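You operate a simulated robot arm through the tools that you are given. There is no shell and no other tool.

The job below is to be done with a simulated robot arm. You get a single attempt, and the scene is never put back.

Task
Put things in order on the blue table top. At the end: the blue round dauber is on the silver cover plate; the green driver stands on top of the beige pale wood block; the blue cage key stands where the blue round dauber stood; the grey dark bush stands where the green driver stood; whatever was shut is shut again. Leave all else as you found it, and nothing knocked over.

It is judged by the outcome, as a careful person would: the job done as asked, and still so three seconds after it is handed in. It fails if anything else is knocked over, pushed out of place, dropped, spilled or broken. A push-on lid holds only when it is set on centred and level and pressed home; a screw cap is set on level and turned clockwise until tight.

Robot
A 6-joint arm with a two-finger parallel gripper, fixed in place. Base frame: the origin is at the foot of the arm, x ahead of it, y to its left, z up; the work surface is at about z = 0. Readings come in mm, rad, newtons and seconds.
With the tool pointing down near the work surface it reaches from about 180 to 460 mm from the base axis. Its first joint turns from -1.222 to 1.222 rad. Payload 1.9 kg.
Tool frame: the origin (TCP) lies between the finger pads and is the grasp point; the fingertips stand 23 mm ahead of it; z points along the fingers, y is the line along which they close. Largest opening 94 mm; finger width 38, thickness 10; the body of the gripper, 54 by 96 mm, starts 39 mm behind the TCP.
Orientation is that of the tool frame in the base frame, as a unit quaternion [x, y, z, w]. With the fingers straight down and closing along the base's y, the tool's x points along the base's -x, its y along +y and its z along -z.

Tools
- The arm moves only by the tool move_arm. Its argument "commands" is a list of rows, each an object (a shift or turn left out is 0, a gripper value left out holds the last) with "rot": the turn, a rotation vector about the base's x, y, z in rad, a list of three; "offset": the shift along the base's x, y, z in mm, a list of three; "claw": the gripper command, from -1 (shut) to 1 (fully open), values between in proportion. In form: [{"rot": [rx, ry, rz], "offset": [tx, ty, tz], "claw": claw}, ...]. A call has 1 to 20 rows; each row shifts and turns the commanded pose from where the row before left it. Each row takes 0.2 s and may step no farther than 50 mm and 0.15 rad from the row before; otherwise, or with a gripper value out of range, the whole call is refused. Where a pose cannot be reached the arm comes as near as it can. A force on the tool above 40 N (or 10 N above the force at the start of the call, whichever is more), or a blocked arm, ends the call early, and 0.2 s more pass. Each finger travels about 108 mm/s and halts on what it meets, pressing with about 44 N; the grip force reading is that of the motor and also rises with nothing between the fingers. The clock runs only during rows and for 0.2 s after the last one: add rows that do not move to give the fingers time. It gives the time, the measured TCP pose, the force on the tool (base axes), the opening and the grip force at its end, in the units of the frame above (readings bear some noise), with the torque about the TCP (base axes, N m) and any sound that the robot's microphone picked up.
- Cameras (640 x 400 px; columns grow to the right, rows downward): "scene" is fixed at [31.5, 306.6, 409.4]; the picture's right is [-0.91, -0.42, 0.00], its down [-0.30, 0.64, -0.71] and it looks along [0.30, -0.64, -0.70] (base axes); focal length 214 px, centre (320, 200). "wrist" rides on the gripper at [87, 16, -74] in the tool frame; the picture's right is [-0.18, 0.98, 0.00], its down [-0.58, -0.11, -0.81] and it looks along [-0.79, -0.15, 0.59] (tool axes); focal length 243 px, centre (320, 200). There is no depth. A picture from a camera that has moved, and an enlarged one, comes with that camera's place and axes in the base frame and with its lens.
- get_image(camera): a new picture of that camera. The clock stands still meanwhile.
- close_up(camera, box): a new picture of the part [left, top, right, bottom] of that camera's present view, enlarged. The clock stands still meanwhile.
- close_job(): hands the job in; it is judged then, once.

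Nothing tells you positions but the pictures and the camera data. Unless the task says otherwise, let go and move clear before handing in.

The tools are called as a command line: name --argument value ..., lists and objects as JSON in quotes. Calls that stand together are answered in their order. move_arm: Moves the arm, as the interface text tells. Its arguments: {"type":"object","properties":{"commands":{"type":"array"}},"required":["commands"]} The other tools are called the same way: get_image (camera) takes a picture; close_up (camera, box) takes an enlarged picture of a part of a camera's view; close_job () hands the job in.

At the start:

```text
time_s: 0.0
tcp_pos: [261.9, 44.3, 251.2]
ee_rot: [-0.001, 1.0, 0.0, 0.0]
ft_force: [0.2, 0.9, 0.1]
ft_torque: [-0.02, 0.02, -0.01]
grip_width: 93.9
grasp_force: 0.0
```

scene: 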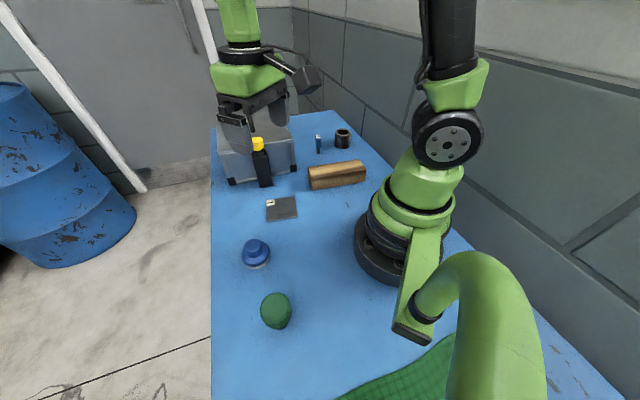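
wrist: 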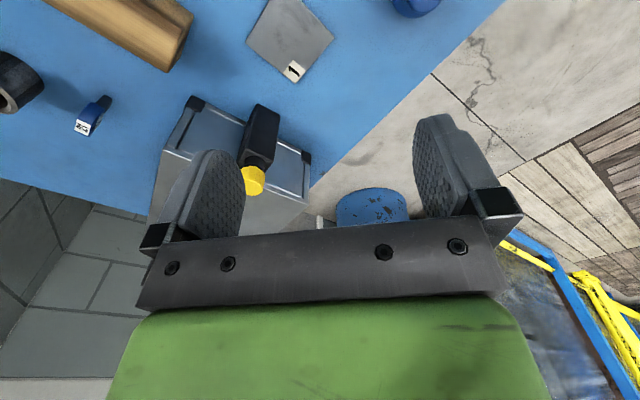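

The table holds a beige block, a grey plate, a blue dauber, a green driver, a blue key, a dark bush, a bottle with a yellow cap and a chest. I'll start with enlarged pictures so I can locate each of them.

close_up --camera "scene" --box '[210, 100, 370, 200]'

close_up --camera "scene" --box '[210, 180, 370, 340]'

close_up --camera "wrist" --box '[0, 0, 340, 210]'

```text
4.00 times, centred on (290, 150) of scene
camera zoom: at [31.5, 306.6, 409.4], right [-0.91, -0.42, 0.0], down [-0.3, 0.64, -0.71], along [0.3, -0.64, -0.7], focal length 858 px, centre (440, 400)
```

zoom: 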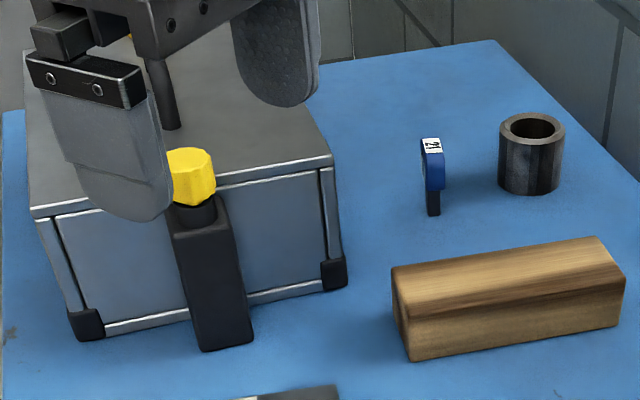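

```text
2.50 times, centred on (290, 260) of scene
camera zoom: at [31.5, 306.6, 409.4], right [-0.91, -0.42, 0.0], down [-0.3, 0.64, -0.71], along [0.3, -0.64, -0.7], focal length 536 px, centre (395, 50)
```

zoom: 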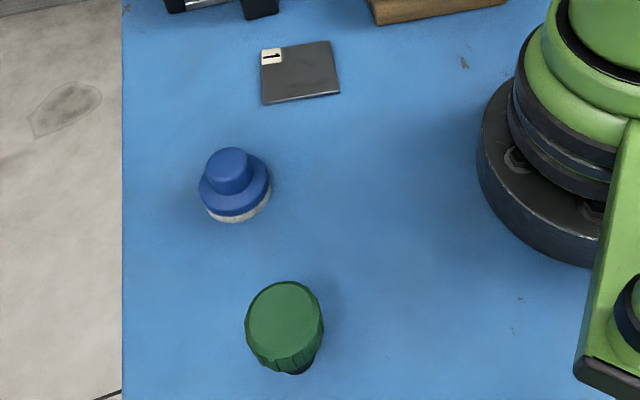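

```text
1.88 times, centred on (170, 105) of wrist
camera zoom: at [175.2, 60.1, 325.1], right [0.18, 0.98, 0.0], down [0.58, -0.11, 0.81], along [0.79, -0.15, -0.59], focal length 457 px, centre (602, 379)
```

zoom: 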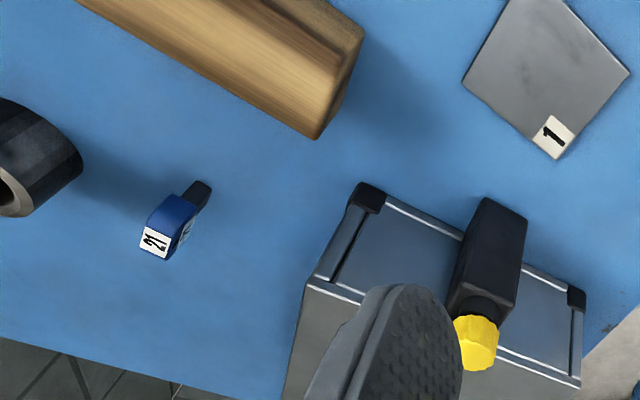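

The dauber looks to be near (248,152), the driver near (137,235), the plate near (285,3), the block centred near (193,-162), the key near (304,-270) and the bush near (247,-356). Next I'll swing the wrist camera over the dauber and then the driver for better fixes.

move_arm --commands '[{"rot": [0, 0, 0.1375], "offset": [-11, 22, -12], "claw": 1}, {"rot": [0, 0, 0.1375], "offset": [-11, 22, -12]}, {"rot": [0, 0, 0.1375], "offset": [-11, 22, -12]}, {"rot": [0, 0, 0.1375], "offset": [-12, 23, -14]}, {}]'

get_image --camera "wrist"

close_up --camera "scene" --box '[205, 90, 365, 190]'

move_arm --commands '[{"rot": [0, 0, 0.125], "offset": [-24, 19, 0]}, {"rot": [0, 0, 0.125], "offset": [-24, 19, 0]}, {"rot": [0, 0, 0.125], "offset": [-24, 19, 0]}, {"rot": [0, 0, 0.125], "offset": [-24, 18, 0]}, {}]'

get_image --camera "wrist"

```text
time_s: 1.2
tcp_pos: [218.1, 134.0, 201.4]
ee_rot: [-0.273, 0.962, 0.0, 0.0]
ft_force: [0.0, -0.2, 0.9]
ft_torque: [0.04, 0.01, -0.01]
grip_width: 94.4
grasp_force: 0.1
```

```text
taken
camera wrist: at [135.1, 101.4, 275.7], right [-0.36, 0.93, 0.0], down [0.55, 0.21, 0.81], along [0.75, 0.29, -0.59], focal length 243 px, centre (320, 200)
```

wrist: 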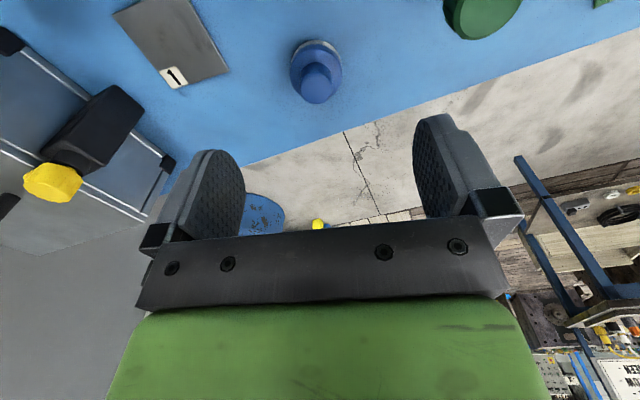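

```text
4.00 times, centred on (285, 140) of scene
camera zoom: at [31.5, 306.6, 409.4], right [-0.91, -0.42, 0.0], down [-0.3, 0.64, -0.71], along [0.3, -0.64, -0.7], focal length 858 px, centre (460, 440)
```

zoom: 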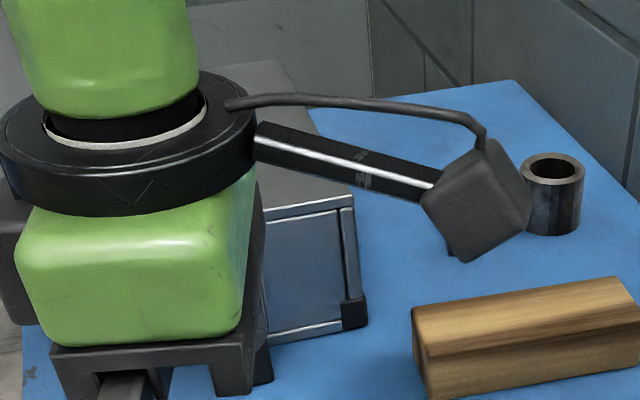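

```text
time_s: 2.4
tcp_pos: [121.3, 208.9, 200.8]
ee_rot: [-0.502, 0.865, 0.0, 0.001]
ft_force: [0.4, -0.3, 0.4]
ft_torque: [0.0, 0.02, 0.0]
grip_width: 93.7
grasp_force: 0.0
```

```text
taken
camera wrist: at [64.6, 141.2, 275.1], right [-0.76, 0.65, 0.0], down [0.38, 0.45, 0.81], along [0.52, 0.62, -0.59], focal length 243 px, centre (320, 200)
```

wrist: 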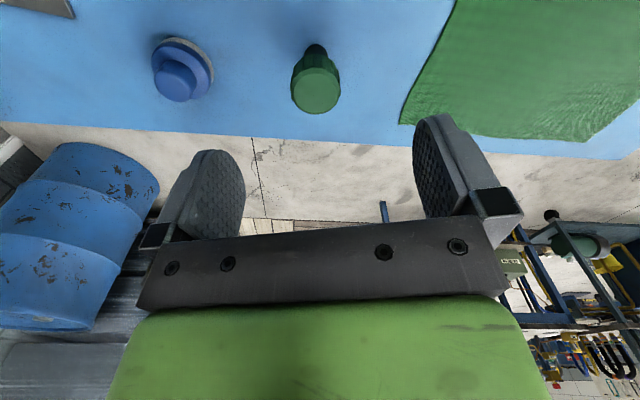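

The second view shows both the dauber and the driver clearly, so I'll enlarge each one.

close_up --camera "wrist" --box '[270, 30, 370, 130]'

close_up --camera "wrist" --box '[130, 20, 230, 120]'

close_up --camera "scene" --box '[225, 225, 325, 345]'

```text
4.00 times, centred on (320, 80) of wrist
camera zoom: at [64.6, 141.2, 275.1], right [-0.76, 0.65, 0.0], down [0.38, 0.45, 0.81], along [0.52, 0.62, -0.59], focal length 970 px, centre (320, 680)
```

zoom: 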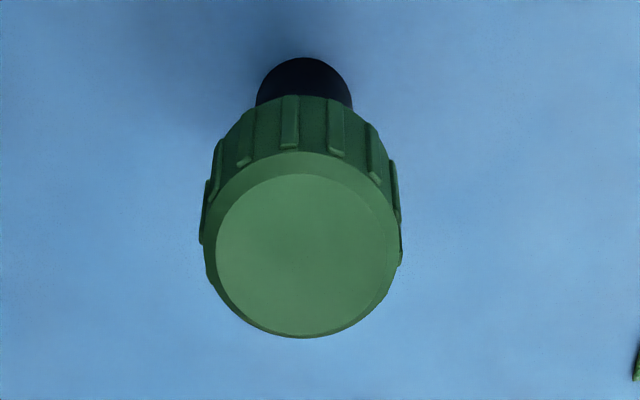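

```text
4.00 times, centred on (180, 70) of wrist
camera zoom: at [64.6, 141.2, 275.1], right [-0.76, 0.65, 0.0], down [0.38, 0.45, 0.81], along [0.52, 0.62, -0.59], focal length 970 px, centre (880, 720)
```

zoom: 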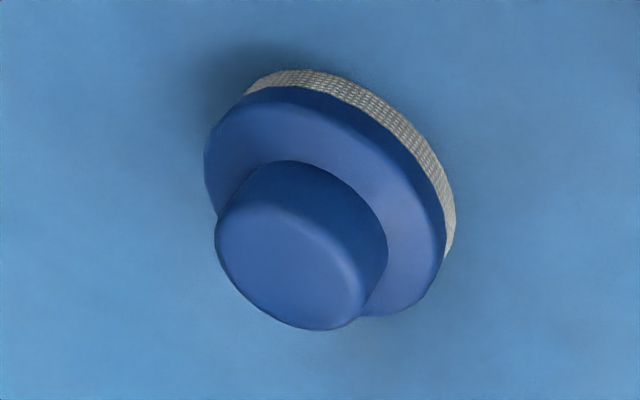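

```text
3.33 times, centred on (275, 285) of scene
camera zoom: at [31.5, 306.6, 409.4], right [-0.91, -0.42, 0.0], down [-0.3, 0.64, -0.71], along [0.3, -0.64, -0.7], focal length 715 px, centre (470, -83)
```

zoom: 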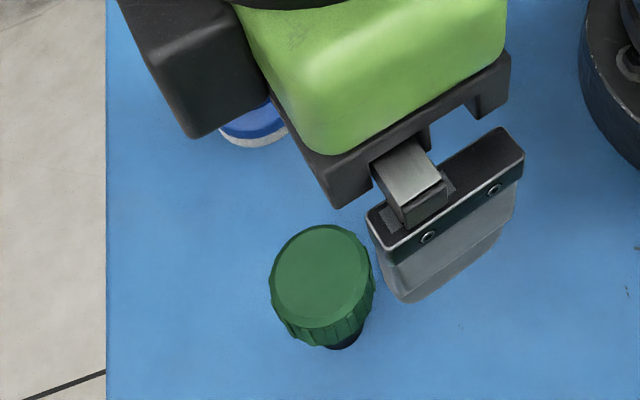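

I place the driver at about (143.5, 230), roughly 70 mm tall, with its green knob on a thinner black stem. The dauber is at about (251, 143). I'll hover over the driver with the fingers open and check alignment.

move_arm --commands '[{"offset": [11, 10.5, -30], "claw": 1}, {"offset": [11, 10.5, -30]}, {"offset": [0, 0, -28]}, {}]'

get_image --camera "wrist"

close_up --camera "scene" --box '[225, 225, 325, 345]'

```text
time_s: 3.4
tcp_pos: [143.9, 228.8, 113.5]
ee_rot: [-0.502, 0.865, 0.0, 0.0]
ft_force: [0.1, 0.0, 0.1]
ft_torque: [0.0, -0.02, 0.04]
grip_width: 94.1
grasp_force: 0.1
```

```text
taken
camera wrist: at [86.9, 161.3, 187.3], right [-0.76, 0.65, 0.0], down [0.38, 0.45, 0.81], along [0.52, 0.61, -0.59], focal length 243 px, centre (320, 200)
```

wrist: 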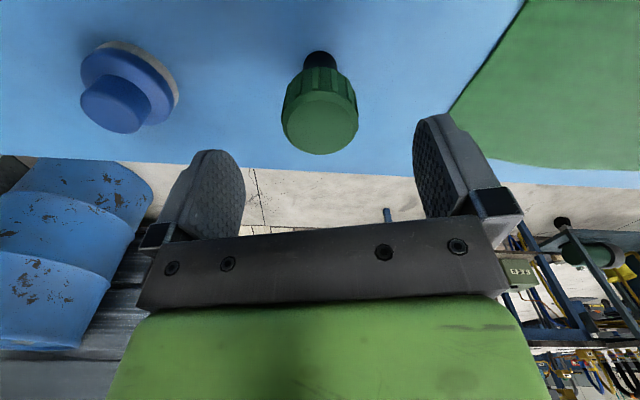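

```text
3.33 times, centred on (275, 285) of scene
camera zoom: at [31.5, 306.6, 409.4], right [-0.91, -0.42, 0.0], down [-0.3, 0.64, -0.71], along [0.3, -0.64, -0.7], focal length 715 px, centre (470, -83)
```

zoom: 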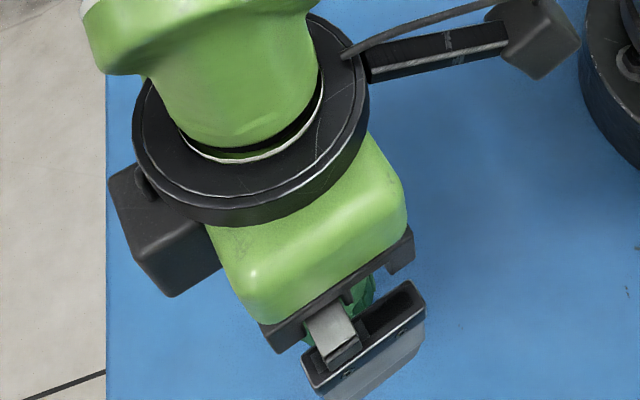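

The driver sits centred under the gripper, so I'll go down, grip the knob and lift.

move_arm --commands '[{"offset": [0, 0, -30], "claw": 1}, {"offset": [0, 0, -28]}, {}, {"claw": -1}, {}, {}, {}]'

get_image --camera "wrist"

```text
time_s: 5.0
tcp_pos: [143.9, 229.1, 55.2]
ee_rot: [-0.502, 0.865, 0.0, 0.0]
ft_force: [-0.3, 0.9, 0.5]
ft_torque: [0.0, -0.02, 0.02]
grip_width: 43.3
grasp_force: 44.1
```

```text
taken
camera wrist: at [86.2, 161.9, 130.0], right [-0.76, 0.65, 0.0], down [0.38, 0.45, 0.81], along [0.52, 0.61, -0.59], focal length 243 px, centre (320, 200)
```

wrist: 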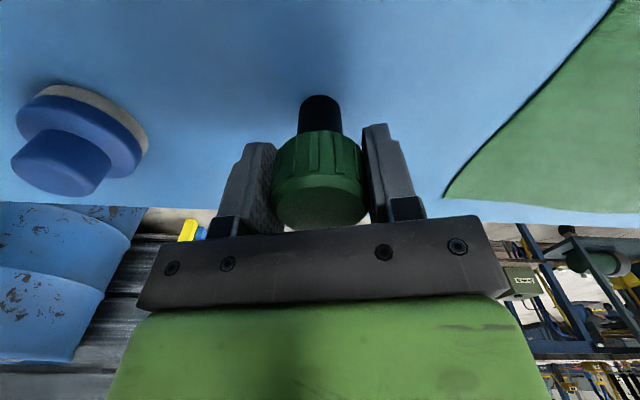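

I have the driver, gripped 43 mm wide, and I note its spot as (144, 229). I'll lift it and swing round towards the block.

move_arm --commands '[{"offset": [0, 0, 40], "claw": -1}, {"offset": [0, 0, 50]}, {"offset": [0, 0, 50]}, {"rot": [0, 0, -0.1458], "offset": [28.7, -25.4, 0]}, {"rot": [0, 0, -0.1458], "offset": [25, -28.6, 0]}, {"rot": [0, 0, -0.1458], "offset": [20.4, -31.5, 0]}, {"rot": [0, 0, -0.1458], "offset": [15.4, -33.7, 0]}, {"rot": [0, 0, -0.1458], "offset": [10.4, -35.2, 0]}, {"rot": [0, 0, -0.1458], "offset": [5.2, -35.8, 0]}, {"rot": [0, 0, -0.1458], "offset": [0, -35.8, 0]}, {"rot": [0, 0, -0.1458], "offset": [-5.1, -35, 0]}, {"rot": [0, 0, -0.1458], "offset": [-10, -33.5, 0]}, {"rot": [0, 0, -0.1458], "offset": [-14.4, -31.4, 0]}, {"rot": [0, 0, -0.1458], "offset": [-18.5, -28.6, 0]}, {"rot": [0, 0, -0.1458], "offset": [-21.4, -26, 0]}, {}]'

get_image --camera "wrist"

get_image --camera "scene"

```text
time_s: 8.4
tcp_pos: [179.1, -150.4, 194.8]
ee_rot: [0.343, 0.939, -0.001, 0.001]
ft_force: [-0.2, -0.3, -0.8]
ft_torque: [0.02, -0.02, 0.02]
grip_width: 43.0
grasp_force: 44.3
```

```text
taken
camera wrist: at [122.7, -83.6, 269.1], right [0.77, 0.63, 0.0], down [0.37, -0.46, 0.81], along [0.51, -0.62, -0.59], focal length 243 px, centre (320, 200)
```

wrist: 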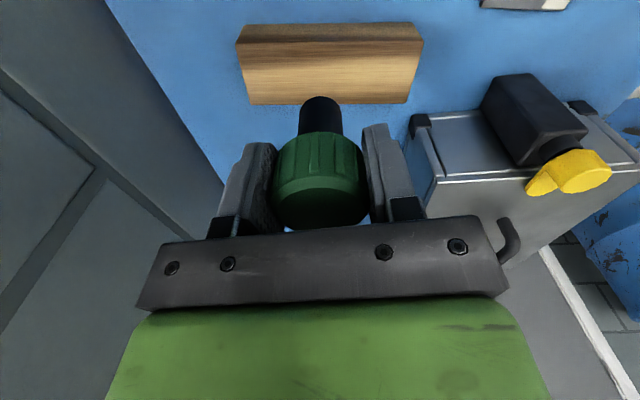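

```text
taken
```

scene: 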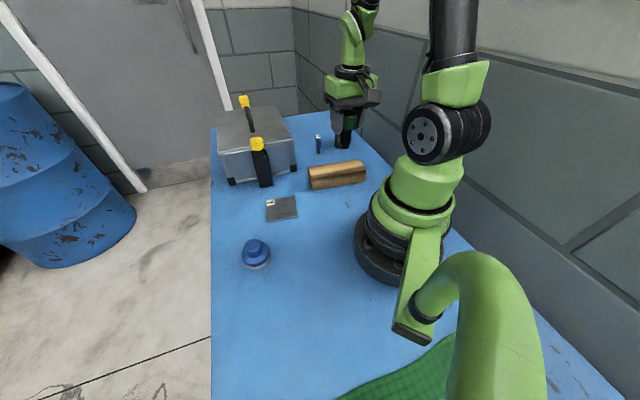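

The block and the held driver are both in view. I'll enlarge the block to find its corners.

close_up --camera "wrist" --box '[220, 0, 440, 138]'

close_up --camera "scene" --box '[290, 100, 390, 200]'

```text
2.90 times, centred on (330, 69) of wrist
camera zoom: at [122.7, -83.6, 269.1], right [0.77, 0.63, 0.0], down [0.37, -0.46, 0.81], along [0.51, -0.62, -0.59], focal length 703 px, centre (291, 580)
```

zoom: 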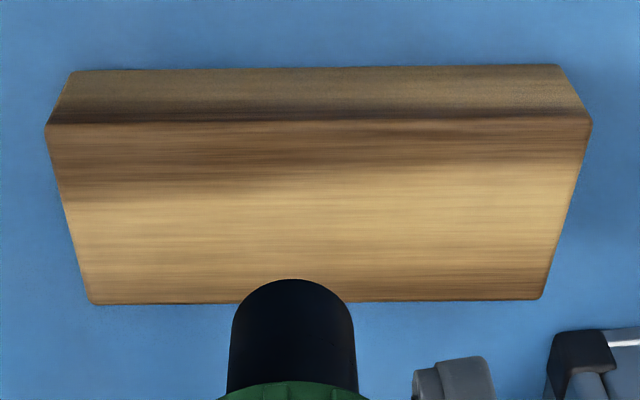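

```text
4.00 times, centred on (340, 150) of scene
camera zoom: at [31.5, 306.6, 409.4], right [-0.91, -0.42, 0.0], down [-0.3, 0.64, -0.71], along [0.3, -0.64, -0.7], focal length 858 px, centre (240, 400)
```

zoom: 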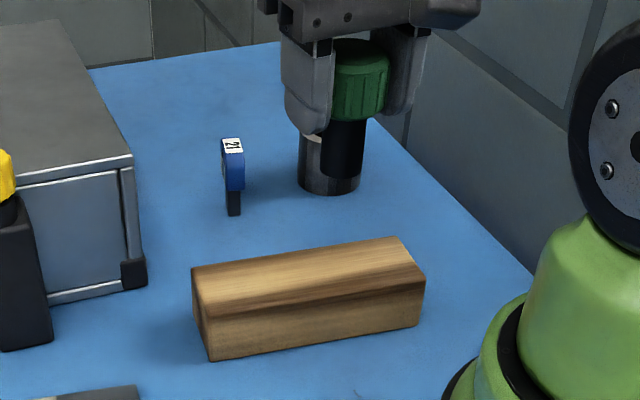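

The block's top is 42 mm up and centred at about (201.5, -166.5). I'll move over it and lower to just above contact.

move_arm --commands '[{"offset": [11, -8, 0], "claw": -1}, {"offset": [11.5, -8, 0]}, {"offset": [0, 0, -40]}, {"offset": [0, 0, -35]}, {"offset": [0, 0, -13]}, {}]'

get_image --camera "wrist"

close_up --camera "scene" --box '[290, 100, 390, 200]'

```text
time_s: 9.8
tcp_pos: [200.6, -166.6, 106.5]
ee_rot: [0.342, 0.94, 0.001, 0.0]
ft_force: [-0.9, 0.8, -1.8]
ft_torque: [-0.01, -0.02, -0.02]
grip_width: 43.1
grasp_force: 43.5
```

```text
taken
camera wrist: at [144.7, -98.8, 180.4], right [0.77, 0.64, 0.0], down [0.37, -0.46, 0.81], along [0.51, -0.62, -0.59], focal length 243 px, centre (320, 200)
```

wrist: 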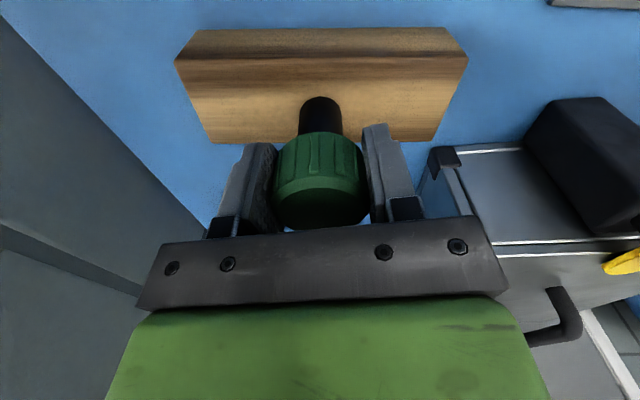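

```text
4.00 times, centred on (340, 150) of scene
camera zoom: at [31.5, 306.6, 409.4], right [-0.91, -0.42, 0.0], down [-0.3, 0.64, -0.71], along [0.3, -0.64, -0.7], focal length 858 px, centre (240, 400)
```

zoom: 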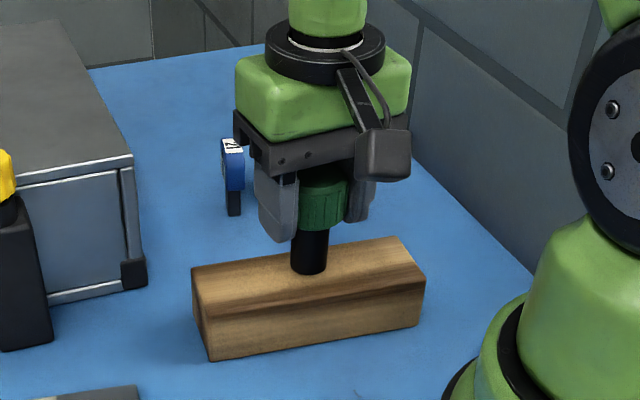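

The driver is centred above the block. I'll lower it gently until the force shows contact.

move_arm --commands '[{"offset": [0, 0, -3], "claw": -1}, {"offset": [0, 0, -2.5]}, {"offset": [0, 0, -1.5]}, {}]'

move_arm --commands '[{"offset": [0, 0, -1], "claw": -1}, {}]'

move_arm --commands '[{"offset": [0, 0, -1], "claw": -1}, {}]'

```text
time_s: 10.8
tcp_pos: [200.8, -166.2, 99.6]
ee_rot: [0.342, 0.94, 0.0, 0.001]
ft_force: [-7.5, 2.0, 31.6]
ft_torque: [-0.02, 0.43, -0.13]
grip_width: 43.4
grasp_force: 43.8
```

```text
time_s: 11.4
tcp_pos: [202.1, -167.1, 98.0]
ee_rot: [0.341, 0.94, -0.001, 0.001]
ft_force: [-0.8, 6.0, 26.4]
ft_torque: [0.12, -0.19, -0.01]
grip_width: 43.0
grasp_force: 44.0
```

```text
time_s: 12.0
tcp_pos: [200.3, -167.3, 97.6]
ee_rot: [0.342, 0.94, 0.0, 0.001]
ft_force: [-1.5, 0.0, 26.7]
ft_torque: [-0.21, -0.08, 0.01]
grip_width: 42.9
grasp_force: 43.6
```

The driver is touching the block at about z = 99. I'll ease off a little, open the fingers and back straight up.

move_arm --commands '[{"offset": [0, 0, 1], "claw": -1}, {}, {"claw": -0.05}, {"claw": 0.5}, {"claw": 1}, {}, {}, {"offset": [0, 0, 30]}, {"offset": [0, 0, 40]}, {}]'

get_image --camera "wrist"

close_up --camera "scene" --box '[290, 100, 390, 200]'

```text
time_s: 14.2
tcp_pos: [201.9, -165.7, 170.6]
ee_rot: [0.341, 0.94, 0.0, 0.0]
ft_force: [-0.4, 0.1, 0.0]
ft_torque: [0.02, -0.01, 0.0]
grip_width: 94.1
grasp_force: 0.1
```

```text
taken
camera wrist: at [145.2, -98.9, 244.8], right [0.77, 0.64, 0.0], down [0.37, -0.46, 0.81], along [0.51, -0.62, -0.59], focal length 243 px, centre (320, 200)
```

wrist: 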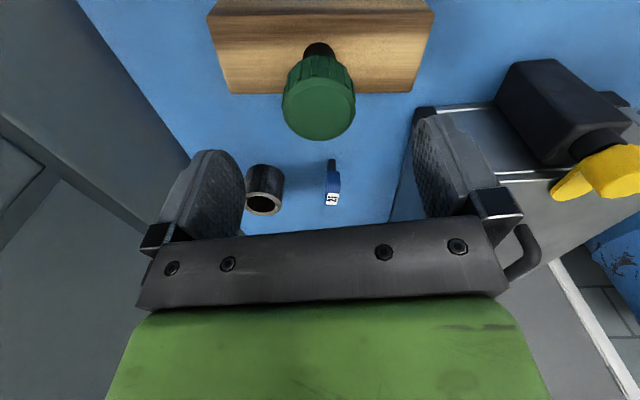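

```text
4.00 times, centred on (340, 150) of scene
camera zoom: at [31.5, 306.6, 409.4], right [-0.91, -0.42, 0.0], down [-0.3, 0.64, -0.71], along [0.3, -0.64, -0.7], focal length 858 px, centre (240, 400)
```

zoom: 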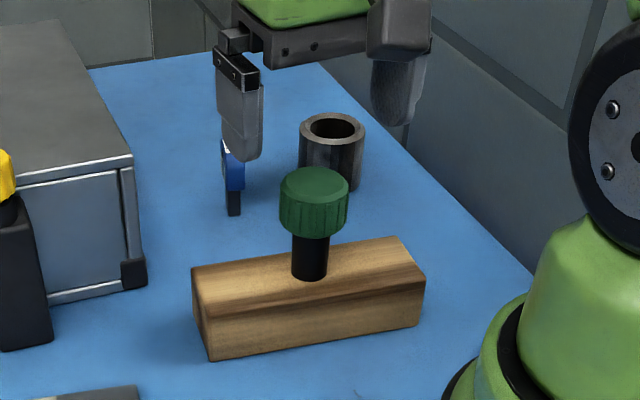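

The driver stands well on the block. Next is the dauber, and on the way I'll stop to look at the plate.

move_arm --commands '[{"rot": [0, 0, 0.1336], "offset": [15, 31.8, 10], "claw": 1}, {"rot": [0, 0, 0.1336], "offset": [10.5, 32.7, 10]}, {"rot": [0, 0, 0.1336], "offset": [5.7, 32.9, 10]}, {"rot": [0, 0, 0.1336], "offset": [2.2, 32.6, 0]}, {"rot": [0, 0, 0.1336], "offset": [-1.3, 31.8, 0]}, {}]'

get_image --camera "wrist"

close_up --camera "wrist" --box '[240, 0, 440, 125]'

```text
time_s: 15.6
tcp_pos: [233.8, -2.7, 201.2]
ee_rot: [0.013, 1.0, 0.001, 0.0]
ft_force: [-0.1, -0.6, 0.4]
ft_torque: [0.0, -0.01, -0.02]
grip_width: 94.2
grasp_force: 0.1
```

```text
taken
camera wrist: at [146.5, 14.5, 275.5], right [0.21, 0.98, 0.0], down [0.58, -0.13, 0.81], along [0.79, -0.17, -0.59], focal length 243 px, centre (320, 200)
```

wrist: 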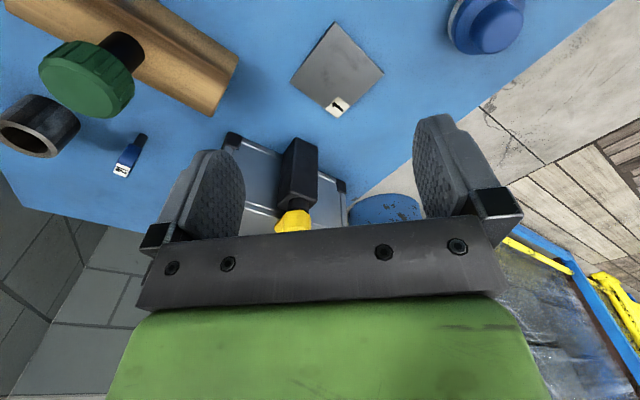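

```text
3.20 times, centred on (340, 62) of wrist
camera zoom: at [146.5, 14.5, 275.5], right [0.21, 0.98, 0.0], down [0.58, -0.13, 0.81], along [0.79, -0.17, -0.59], focal length 776 px, centre (256, 640)
```

zoom: 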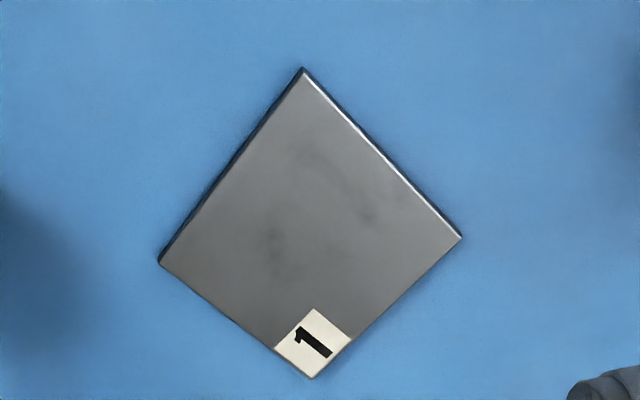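

The plate centre comes out at about (286, 4). I'll go on to hover above the dauber.

move_arm --commands '[{"rot": [0, 0, 0.135], "offset": [14.4, 32.6, 0], "claw": 1}, {"rot": [0, 0, 0.135], "offset": [8.4, 36.4, 0]}, {"rot": [0, 0, 0.135], "offset": [1.1, 38.1, -10]}, {"rot": [0, 0, 0.135], "offset": [-7.5, 38.2, -20]}, {"offset": [0, 0, -40]}, {"offset": [0, 0, -30]}, {}]'

get_image --camera "wrist"

close_up --camera "wrist" --box '[240, 40, 400, 200]'

```text
time_s: 17.2
tcp_pos: [248.8, 140.6, 99.8]
ee_rot: [-0.252, 0.968, 0.001, 0.001]
ft_force: [0.0, -0.1, -0.6]
ft_torque: [0.03, -0.03, 0.01]
grip_width: 93.9
grasp_force: 0.0
```

```text
taken
camera wrist: at [164.9, 112.3, 174.1], right [-0.32, 0.95, 0.0], down [0.56, 0.19, 0.81], along [0.76, 0.26, -0.59], focal length 243 px, centre (320, 200)
```

wrist: 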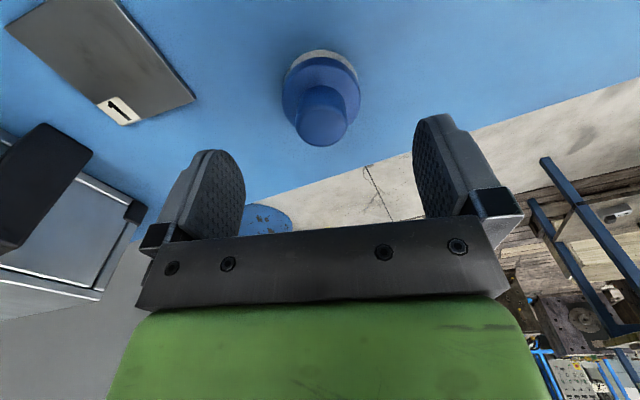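

```text
2.50 times, centred on (320, 120) of wrist
camera zoom: at [164.9, 112.3, 174.1], right [-0.32, 0.95, 0.0], down [0.56, 0.19, 0.81], along [0.76, 0.26, -0.59], focal length 606 px, centre (320, 400)
```

zoom: 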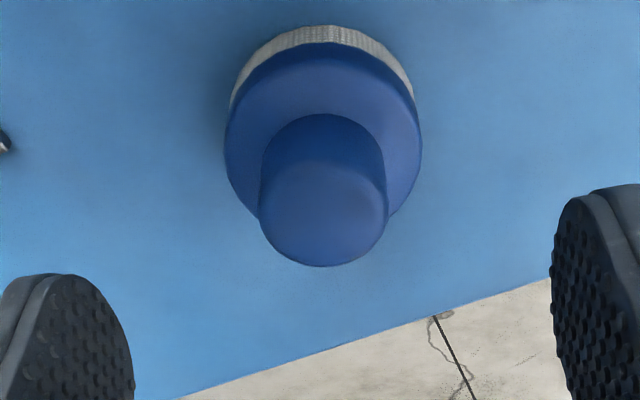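

I triangulate the dauber to (252.3, 143.9), with its knob top at about 48 mm. I'll centre over it and take the knob, keeping the fingertips above the flange.

move_arm --commands '[{"offset": [3.6, 3.2, 0], "claw": 1}, {"offset": [0, 0, -27]}, {"offset": [0, 0, -20]}, {}, {"claw": 0}, {}]'

get_image --camera "wrist"

close_up --camera "scene" --box '[200, 200, 320, 300]'

```text
time_s: 18.6
tcp_pos: [253.4, 142.9, 50.5]
ee_rot: [-0.253, 0.967, -0.001, 0.0]
ft_force: [-0.2, -0.8, 0.1]
ft_torque: [-0.01, 0.02, -0.01]
grip_width: 47.0
grasp_force: 0.0
```

```text
taken
camera wrist: at [169.5, 114.2, 125.7], right [-0.32, 0.95, 0.0], down [0.56, 0.19, 0.81], along [0.76, 0.26, -0.59], focal length 243 px, centre (320, 200)
```

wrist: 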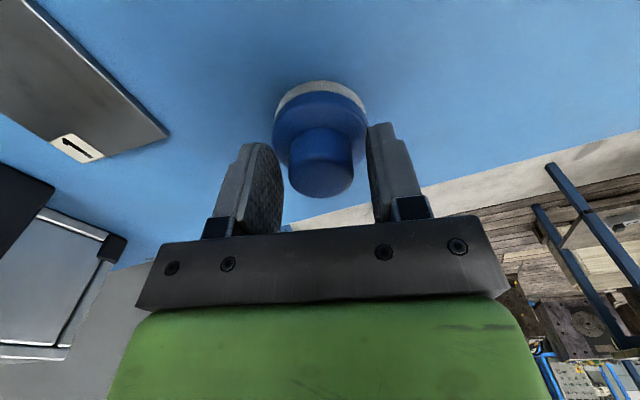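

```text
4.00 times, centred on (260, 250) of scene
camera zoom: at [31.5, 306.6, 409.4], right [-0.91, -0.42, 0.0], down [-0.3, 0.64, -0.71], along [0.3, -0.64, -0.7], focal length 858 px, centre (560, 0)
```

zoom: 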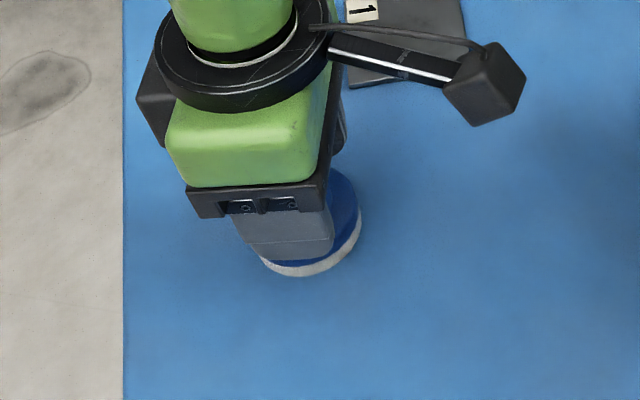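

The knob lies centred between the fingers. I'll raise 2 mm for flange clearance and close.

move_arm --commands '[{"offset": [0, 0, 2], "claw": 0}, {"claw": -1}, {}, {}]'

get_image --camera "wrist"

close_up --camera "scene" --box '[200, 200, 320, 300]'

```text
time_s: 19.6
tcp_pos: [253.7, 143.2, 52.8]
ee_rot: [-0.252, 0.968, 0.0, -0.001]
ft_force: [0.0, 0.5, -0.7]
ft_torque: [-0.02, 0.0, 0.01]
grip_width: 31.6
grasp_force: 43.9
```

```text
taken
camera wrist: at [170.0, 114.3, 127.9], right [-0.32, 0.95, 0.0], down [0.56, 0.19, 0.81], along [0.76, 0.26, -0.59], focal length 243 px, centre (320, 200)
```

wrist: 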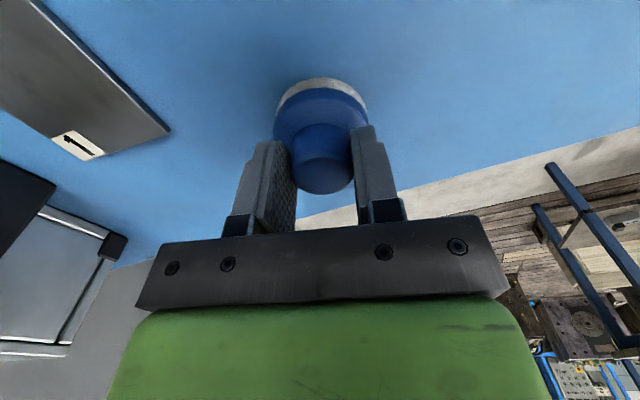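

```text
4.00 times, centred on (260, 250) of scene
camera zoom: at [31.5, 306.6, 409.4], right [-0.91, -0.42, 0.0], down [-0.3, 0.64, -0.71], along [0.3, -0.64, -0.7], focal length 858 px, centre (560, 0)
```

zoom: 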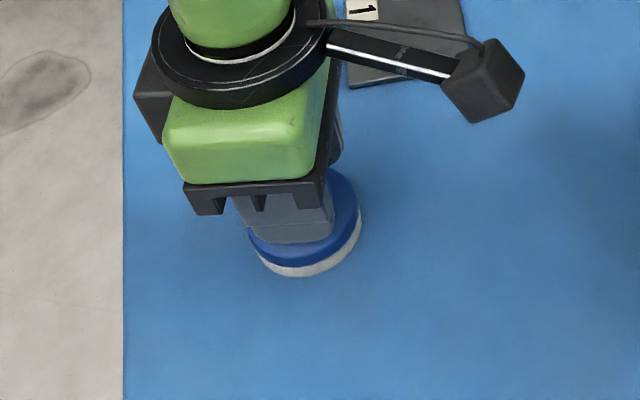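

The dauber is held, and I note its spot as (253, 143). I'll lift it and carry it over the plate.

move_arm --commands '[{"offset": [0, 0, 20], "claw": -1}, {"offset": [0, 0, 40]}, {"rot": [0, 0, -0.125], "offset": [8.2, -34.8, 10]}, {"rot": [0, 0, -0.125], "offset": [8.2, -34.8, 0]}, {"rot": [0, 0, -0.125], "offset": [8.2, -34.8, 0]}, {"rot": [0, 0, -0.125], "offset": [8.2, -34.8, 0]}, {"offset": [0, 0, -35]}, {}]'

get_image --camera "wrist"

close_up --camera "scene" --box '[210, 140, 330, 240]'

```text
time_s: 21.4
tcp_pos: [288.0, 3.7, 90.6]
ee_rot: [-0.004, 1.0, -0.001, 0.001]
ft_force: [-0.6, 0.3, -0.6]
ft_torque: [-0.02, 0.0, -0.02]
grip_width: 31.7
grasp_force: 44.0
```

```text
taken
camera wrist: at [200.6, 19.2, 164.2], right [0.17, 0.98, 0.0], down [0.58, -0.1, 0.81], along [0.79, -0.14, -0.59], focal length 243 px, centre (320, 200)
```

wrist: 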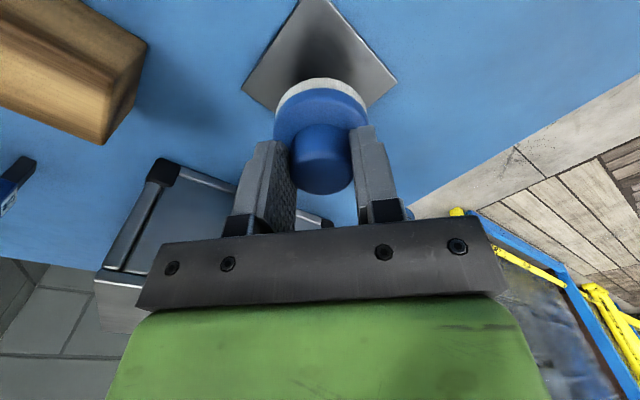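

```text
4.00 times, centred on (270, 190) of scene
camera zoom: at [31.5, 306.6, 409.4], right [-0.91, -0.42, 0.0], down [-0.3, 0.64, -0.71], along [0.3, -0.64, -0.7], focal length 858 px, centre (520, 240)
```

zoom: 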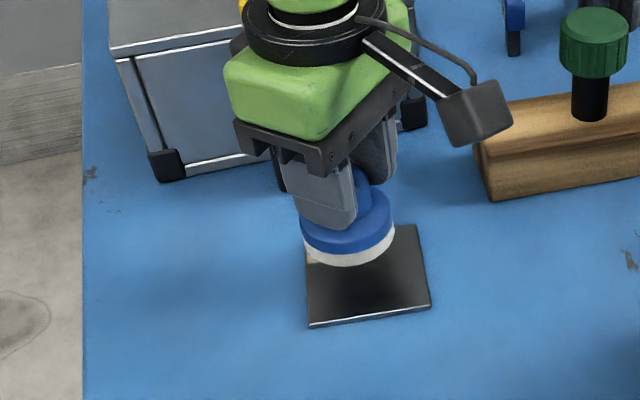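

The dauber is over the plate and near enough centred. I'll shift 1.5 mm and lower it until contact.

move_arm --commands '[{"offset": [-1.5, 0, -15], "claw": -1}, {"offset": [0, 0, -13]}, {"offset": [0, 0, -2]}, {}]'

move_arm --commands '[{"offset": [0, 0, -1.5], "claw": -1}, {}]'

close_up --camera "scene" --box '[210, 140, 330, 240]'

```text
time_s: 22.4
tcp_pos: [284.9, 4.0, 59.8]
ee_rot: [-0.006, 1.0, 0.0, 0.0]
ft_force: [-0.7, 0.0, -1.8]
ft_torque: [-0.02, -0.01, 0.01]
grip_width: 31.7
grasp_force: 43.8
```

```text
time_s: 23.0
tcp_pos: [285.0, 3.5, 58.0]
ee_rot: [-0.005, 1.0, 0.0, 0.001]
ft_force: [-6.3, -1.7, 25.1]
ft_torque: [-0.09, 0.24, 0.04]
grip_width: 31.5
grasp_force: 43.5
```

```text
4.00 times, centred on (270, 190) of scene
camera zoom: at [31.4, 306.6, 409.4], right [-0.91, -0.42, 0.0], down [-0.3, 0.64, -0.71], along [0.3, -0.64, -0.7], focal length 858 px, centre (520, 240)
```

zoom: 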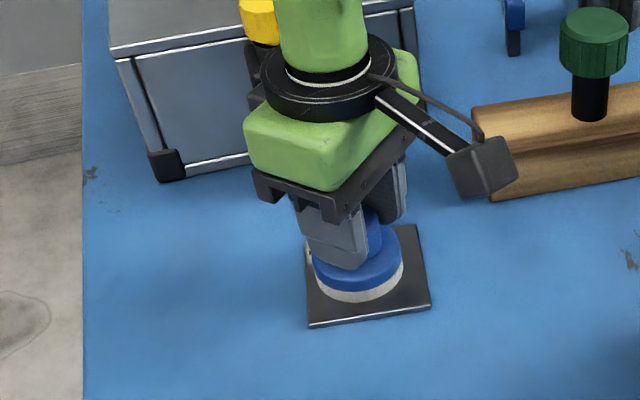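

The dauber is on the plate. I'll release it and go up.

move_arm --commands '[{"offset": [0, 0, 0.7], "claw": -1}, {}, {"claw": -0.1}, {"claw": 0.4}, {}, {}, {"offset": [0, 0, 25]}, {"offset": [0, 0, 40]}, {"offset": [0, 0, 40], "claw": 1}, {}]'

close_up --camera "scene" --box '[210, 140, 330, 240]'

get_image --camera "wrist"

```text
time_s: 25.2
tcp_pos: [284.4, 3.5, 164.5]
ee_rot: [-0.006, 1.0, 0.001, 0.0]
ft_force: [0.5, -0.9, 0.0]
ft_torque: [-0.01, 0.02, -0.03]
grip_width: 94.0
grasp_force: 0.1
```

```text
4.00 times, centred on (270, 190) of scene
camera zoom: at [31.5, 306.6, 409.4], right [-0.91, -0.42, 0.0], down [-0.3, 0.64, -0.71], along [0.3, -0.64, -0.7], focal length 858 px, centre (520, 240)
```

zoom: 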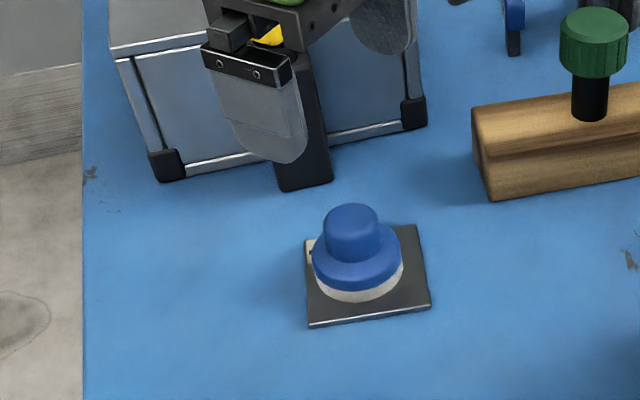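

```text
taken
camera wrist: at [197.1, 19.5, 238.6], right [0.17, 0.98, 0.0], down [0.58, -0.1, 0.81], along [0.79, -0.14, -0.59], focal length 243 px, centre (320, 200)
```

wrist: 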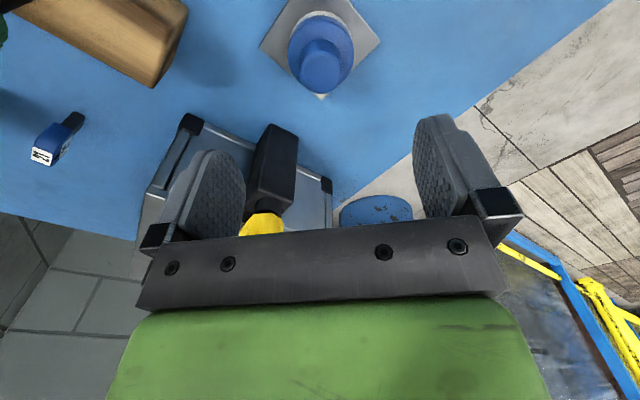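

The dauber sits squarely on the plate. Next I'll move towards the key and look at it closely before reaching for it.

move_arm --commands '[{"offset": [0, 0, 30], "claw": 1}, {"rot": [0, 0, -0.146], "offset": [-5.8, -45.4, 0]}, {"rot": [0, 0, -0.146], "offset": [-5.8, -45.4, 0]}, {"rot": [0, 0, -0.146], "offset": [-5.8, -45.4, 0]}, {"rot": [0, 0, -0.146], "offset": [-5.8, -45.4, 0]}, {"rot": [0, 0, -0.146], "offset": [-5.8, -45.4, -20]}, {}]'

get_image --camera "wrist"

get_image --camera "scene"

close_up --camera "wrist" --box '[200, 20, 400, 145]'

```text
time_s: 26.8
tcp_pos: [258.3, -221.3, 173.4]
ee_rot: [0.354, 0.935, 0.001, 0.0]
ft_force: [0.2, 0.0, 0.1]
ft_torque: [0.01, -0.01, 0.04]
grip_width: 93.8
grasp_force: 0.0
```

```text
taken
camera wrist: at [203.2, -151.3, 247.7], right [0.79, 0.62, 0.0], down [0.36, -0.47, 0.81], along [0.5, -0.63, -0.59], focal length 243 px, centre (320, 200)
```

wrist: 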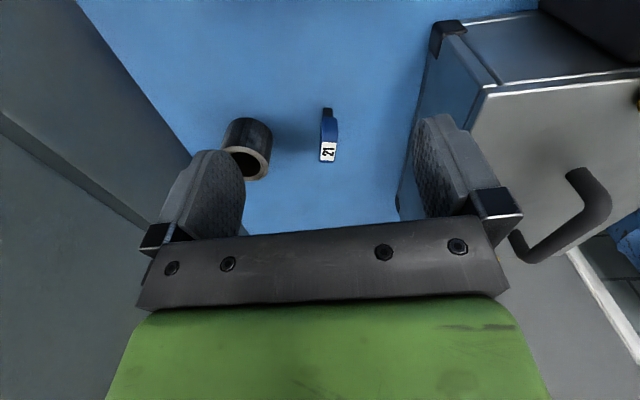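

```text
taken
```

scene: 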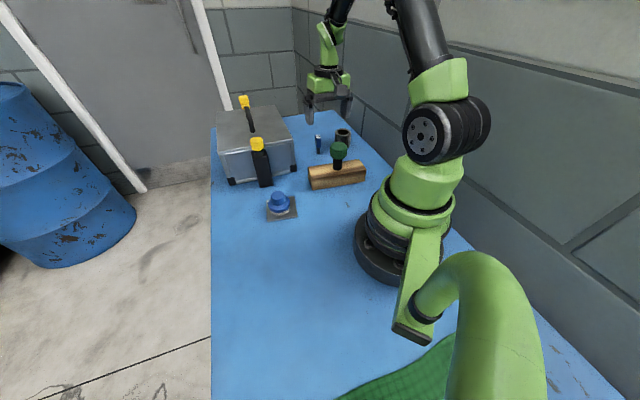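

```text
3.20 times, centred on (300, 82) of wrist
camera zoom: at [203.2, -151.3, 247.7], right [0.79, 0.62, 0.0], down [0.36, -0.47, 0.81], along [0.5, -0.63, -0.59], focal length 776 px, centre (384, 576)
```

zoom: 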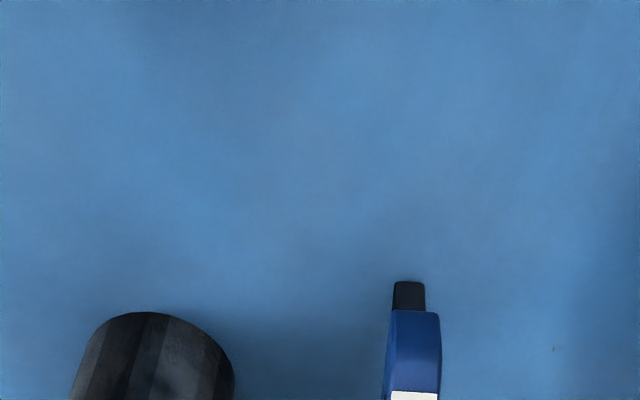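

close_up --camera "wrist" --box '[210, 90, 360, 190]'

close_up --camera "scene" --box '[300, 115, 370, 165]'

```text
4.00 times, centred on (285, 140) of wrist
camera zoom: at [203.2, -151.3, 247.7], right [0.79, 0.62, 0.0], down [0.36, -0.47, 0.81], along [0.5, -0.63, -0.59], focal length 970 px, centre (460, 440)
```

zoom: 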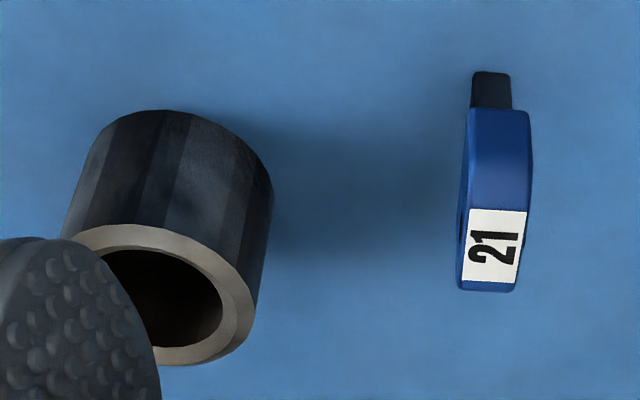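

```text
8.00 times, centred on (335, 140) of scene
camera zoom: at [31.5, 306.6, 409.4], right [-0.91, -0.42, 0.0], down [-0.3, 0.64, -0.71], along [0.3, -0.64, -0.7], focal length 1716 px, centre (200, 680)
```

zoom: 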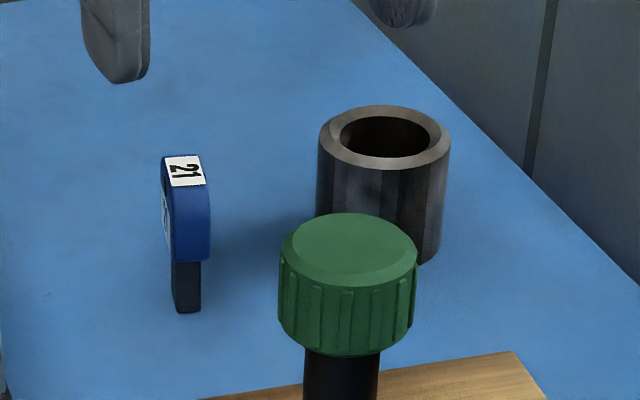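

The key is a thin upright slab, about 14 by 28 mm and 60 mm tall, centred at about (316.5, -282) with its long axis at -55°. I'll align the gripper to it and hover above with a narrower opening.

move_arm --commands '[{"rot": [0, 0, -0.118], "offset": [29, -30.3, 0], "claw": 0.2}, {"rot": [0, 0, -0.118], "offset": [29, -30.3, 0]}, {"offset": [0, 0, -35]}, {"offset": [0, 0, -33]}, {}]'

get_image --camera "wrist"

close_up --camera "wrist" --box '[220, 50, 420, 210]'

close_up --camera "scene" --box '[270, 90, 390, 190]'

```text
time_s: 28.0
tcp_pos: [315.1, -282.5, 104.8]
ee_rot: [0.46, 0.888, 0.0, 0.0]
ft_force: [0.5, 0.3, 0.0]
ft_torque: [-0.04, -0.02, 0.02]
grip_width: 56.3
grasp_force: 0.1
```

```text
taken
camera wrist: at [278.2, -202.5, 179.5], right [0.91, 0.42, 0.0], down [0.25, -0.54, 0.81], along [0.34, -0.73, -0.59], focal length 243 px, centre (320, 200)
```

wrist: 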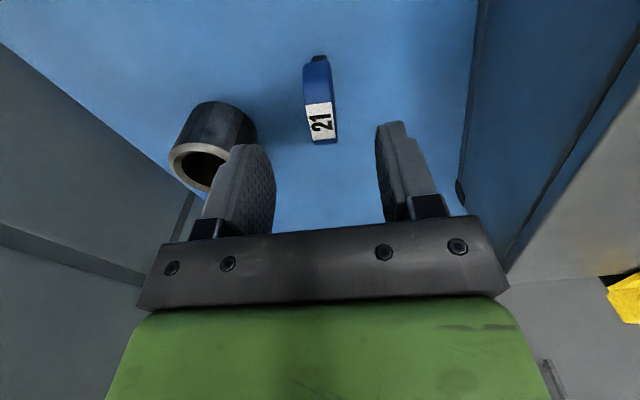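

```text
2.50 times, centred on (320, 130) of wrist
camera zoom: at [278.2, -202.5, 179.5], right [0.91, 0.42, 0.0], down [0.25, -0.54, 0.81], along [0.34, -0.73, -0.59], focal length 606 px, centre (320, 375)
```

zoom: 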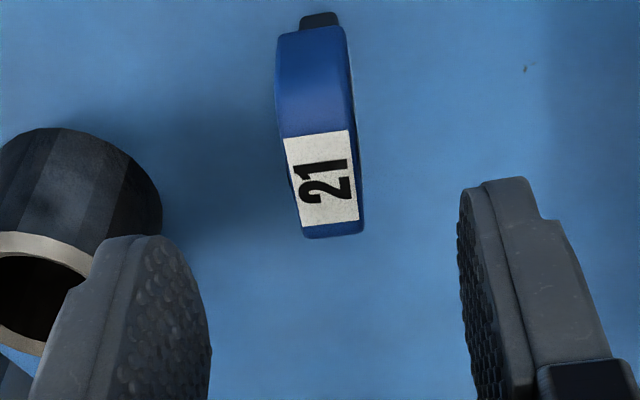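

```text
4.00 times, centred on (330, 140) of scene
camera zoom: at [31.5, 306.6, 409.4], right [-0.91, -0.42, 0.0], down [-0.3, 0.64, -0.71], along [0.3, -0.64, -0.7], focal length 858 px, centre (280, 440)
```

zoom: 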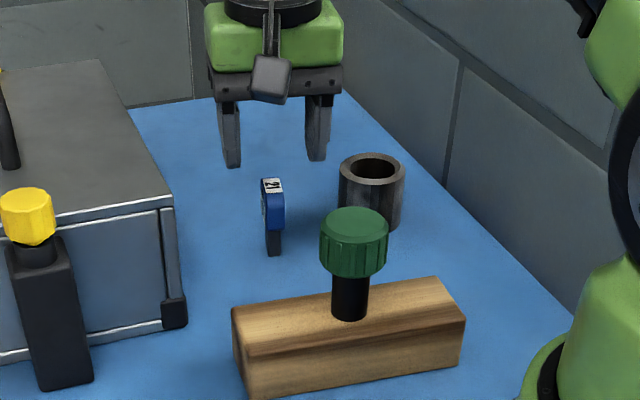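

The key is centred between the fingers, so I'll descend and grip its head.

move_arm --commands '[{"rot": [0, 0, -0.03], "offset": [0.6, 0.6, -25], "claw": 0.2}, {"offset": [0, 0, -29]}, {}, {"claw": -0.5}, {"claw": -1}, {}, {}]'

get_image --camera "wrist"

close_up --camera "scene" --box '[270, 90, 390, 190]'

```text
time_s: 29.6
tcp_pos: [315.7, -283.9, 52.1]
ee_rot: [0.473, 0.881, 0.001, 0.0]
ft_force: [-0.4, -0.3, 0.7]
ft_torque: [0.02, 0.03, 0.0]
grip_width: 15.1
grasp_force: 44.2
```

```text
taken
camera wrist: at [280.7, -202.3, 126.7], right [0.92, 0.39, 0.0], down [0.23, -0.54, 0.81], along [0.31, -0.74, -0.59], focal length 243 px, centre (320, 200)
```

wrist: 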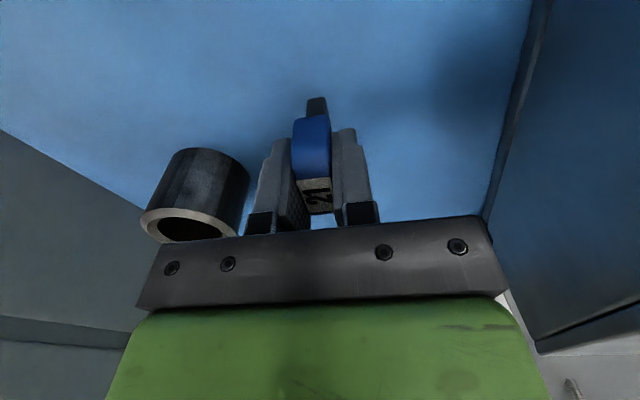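

```text
4.00 times, centred on (330, 140) of scene
camera zoom: at [31.5, 306.6, 409.4], right [-0.91, -0.42, 0.0], down [-0.3, 0.64, -0.71], along [0.3, -0.64, -0.7], focal length 858 px, centre (280, 440)
```

zoom: 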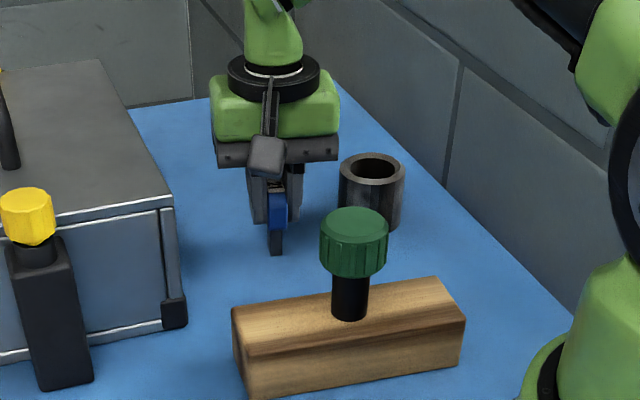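

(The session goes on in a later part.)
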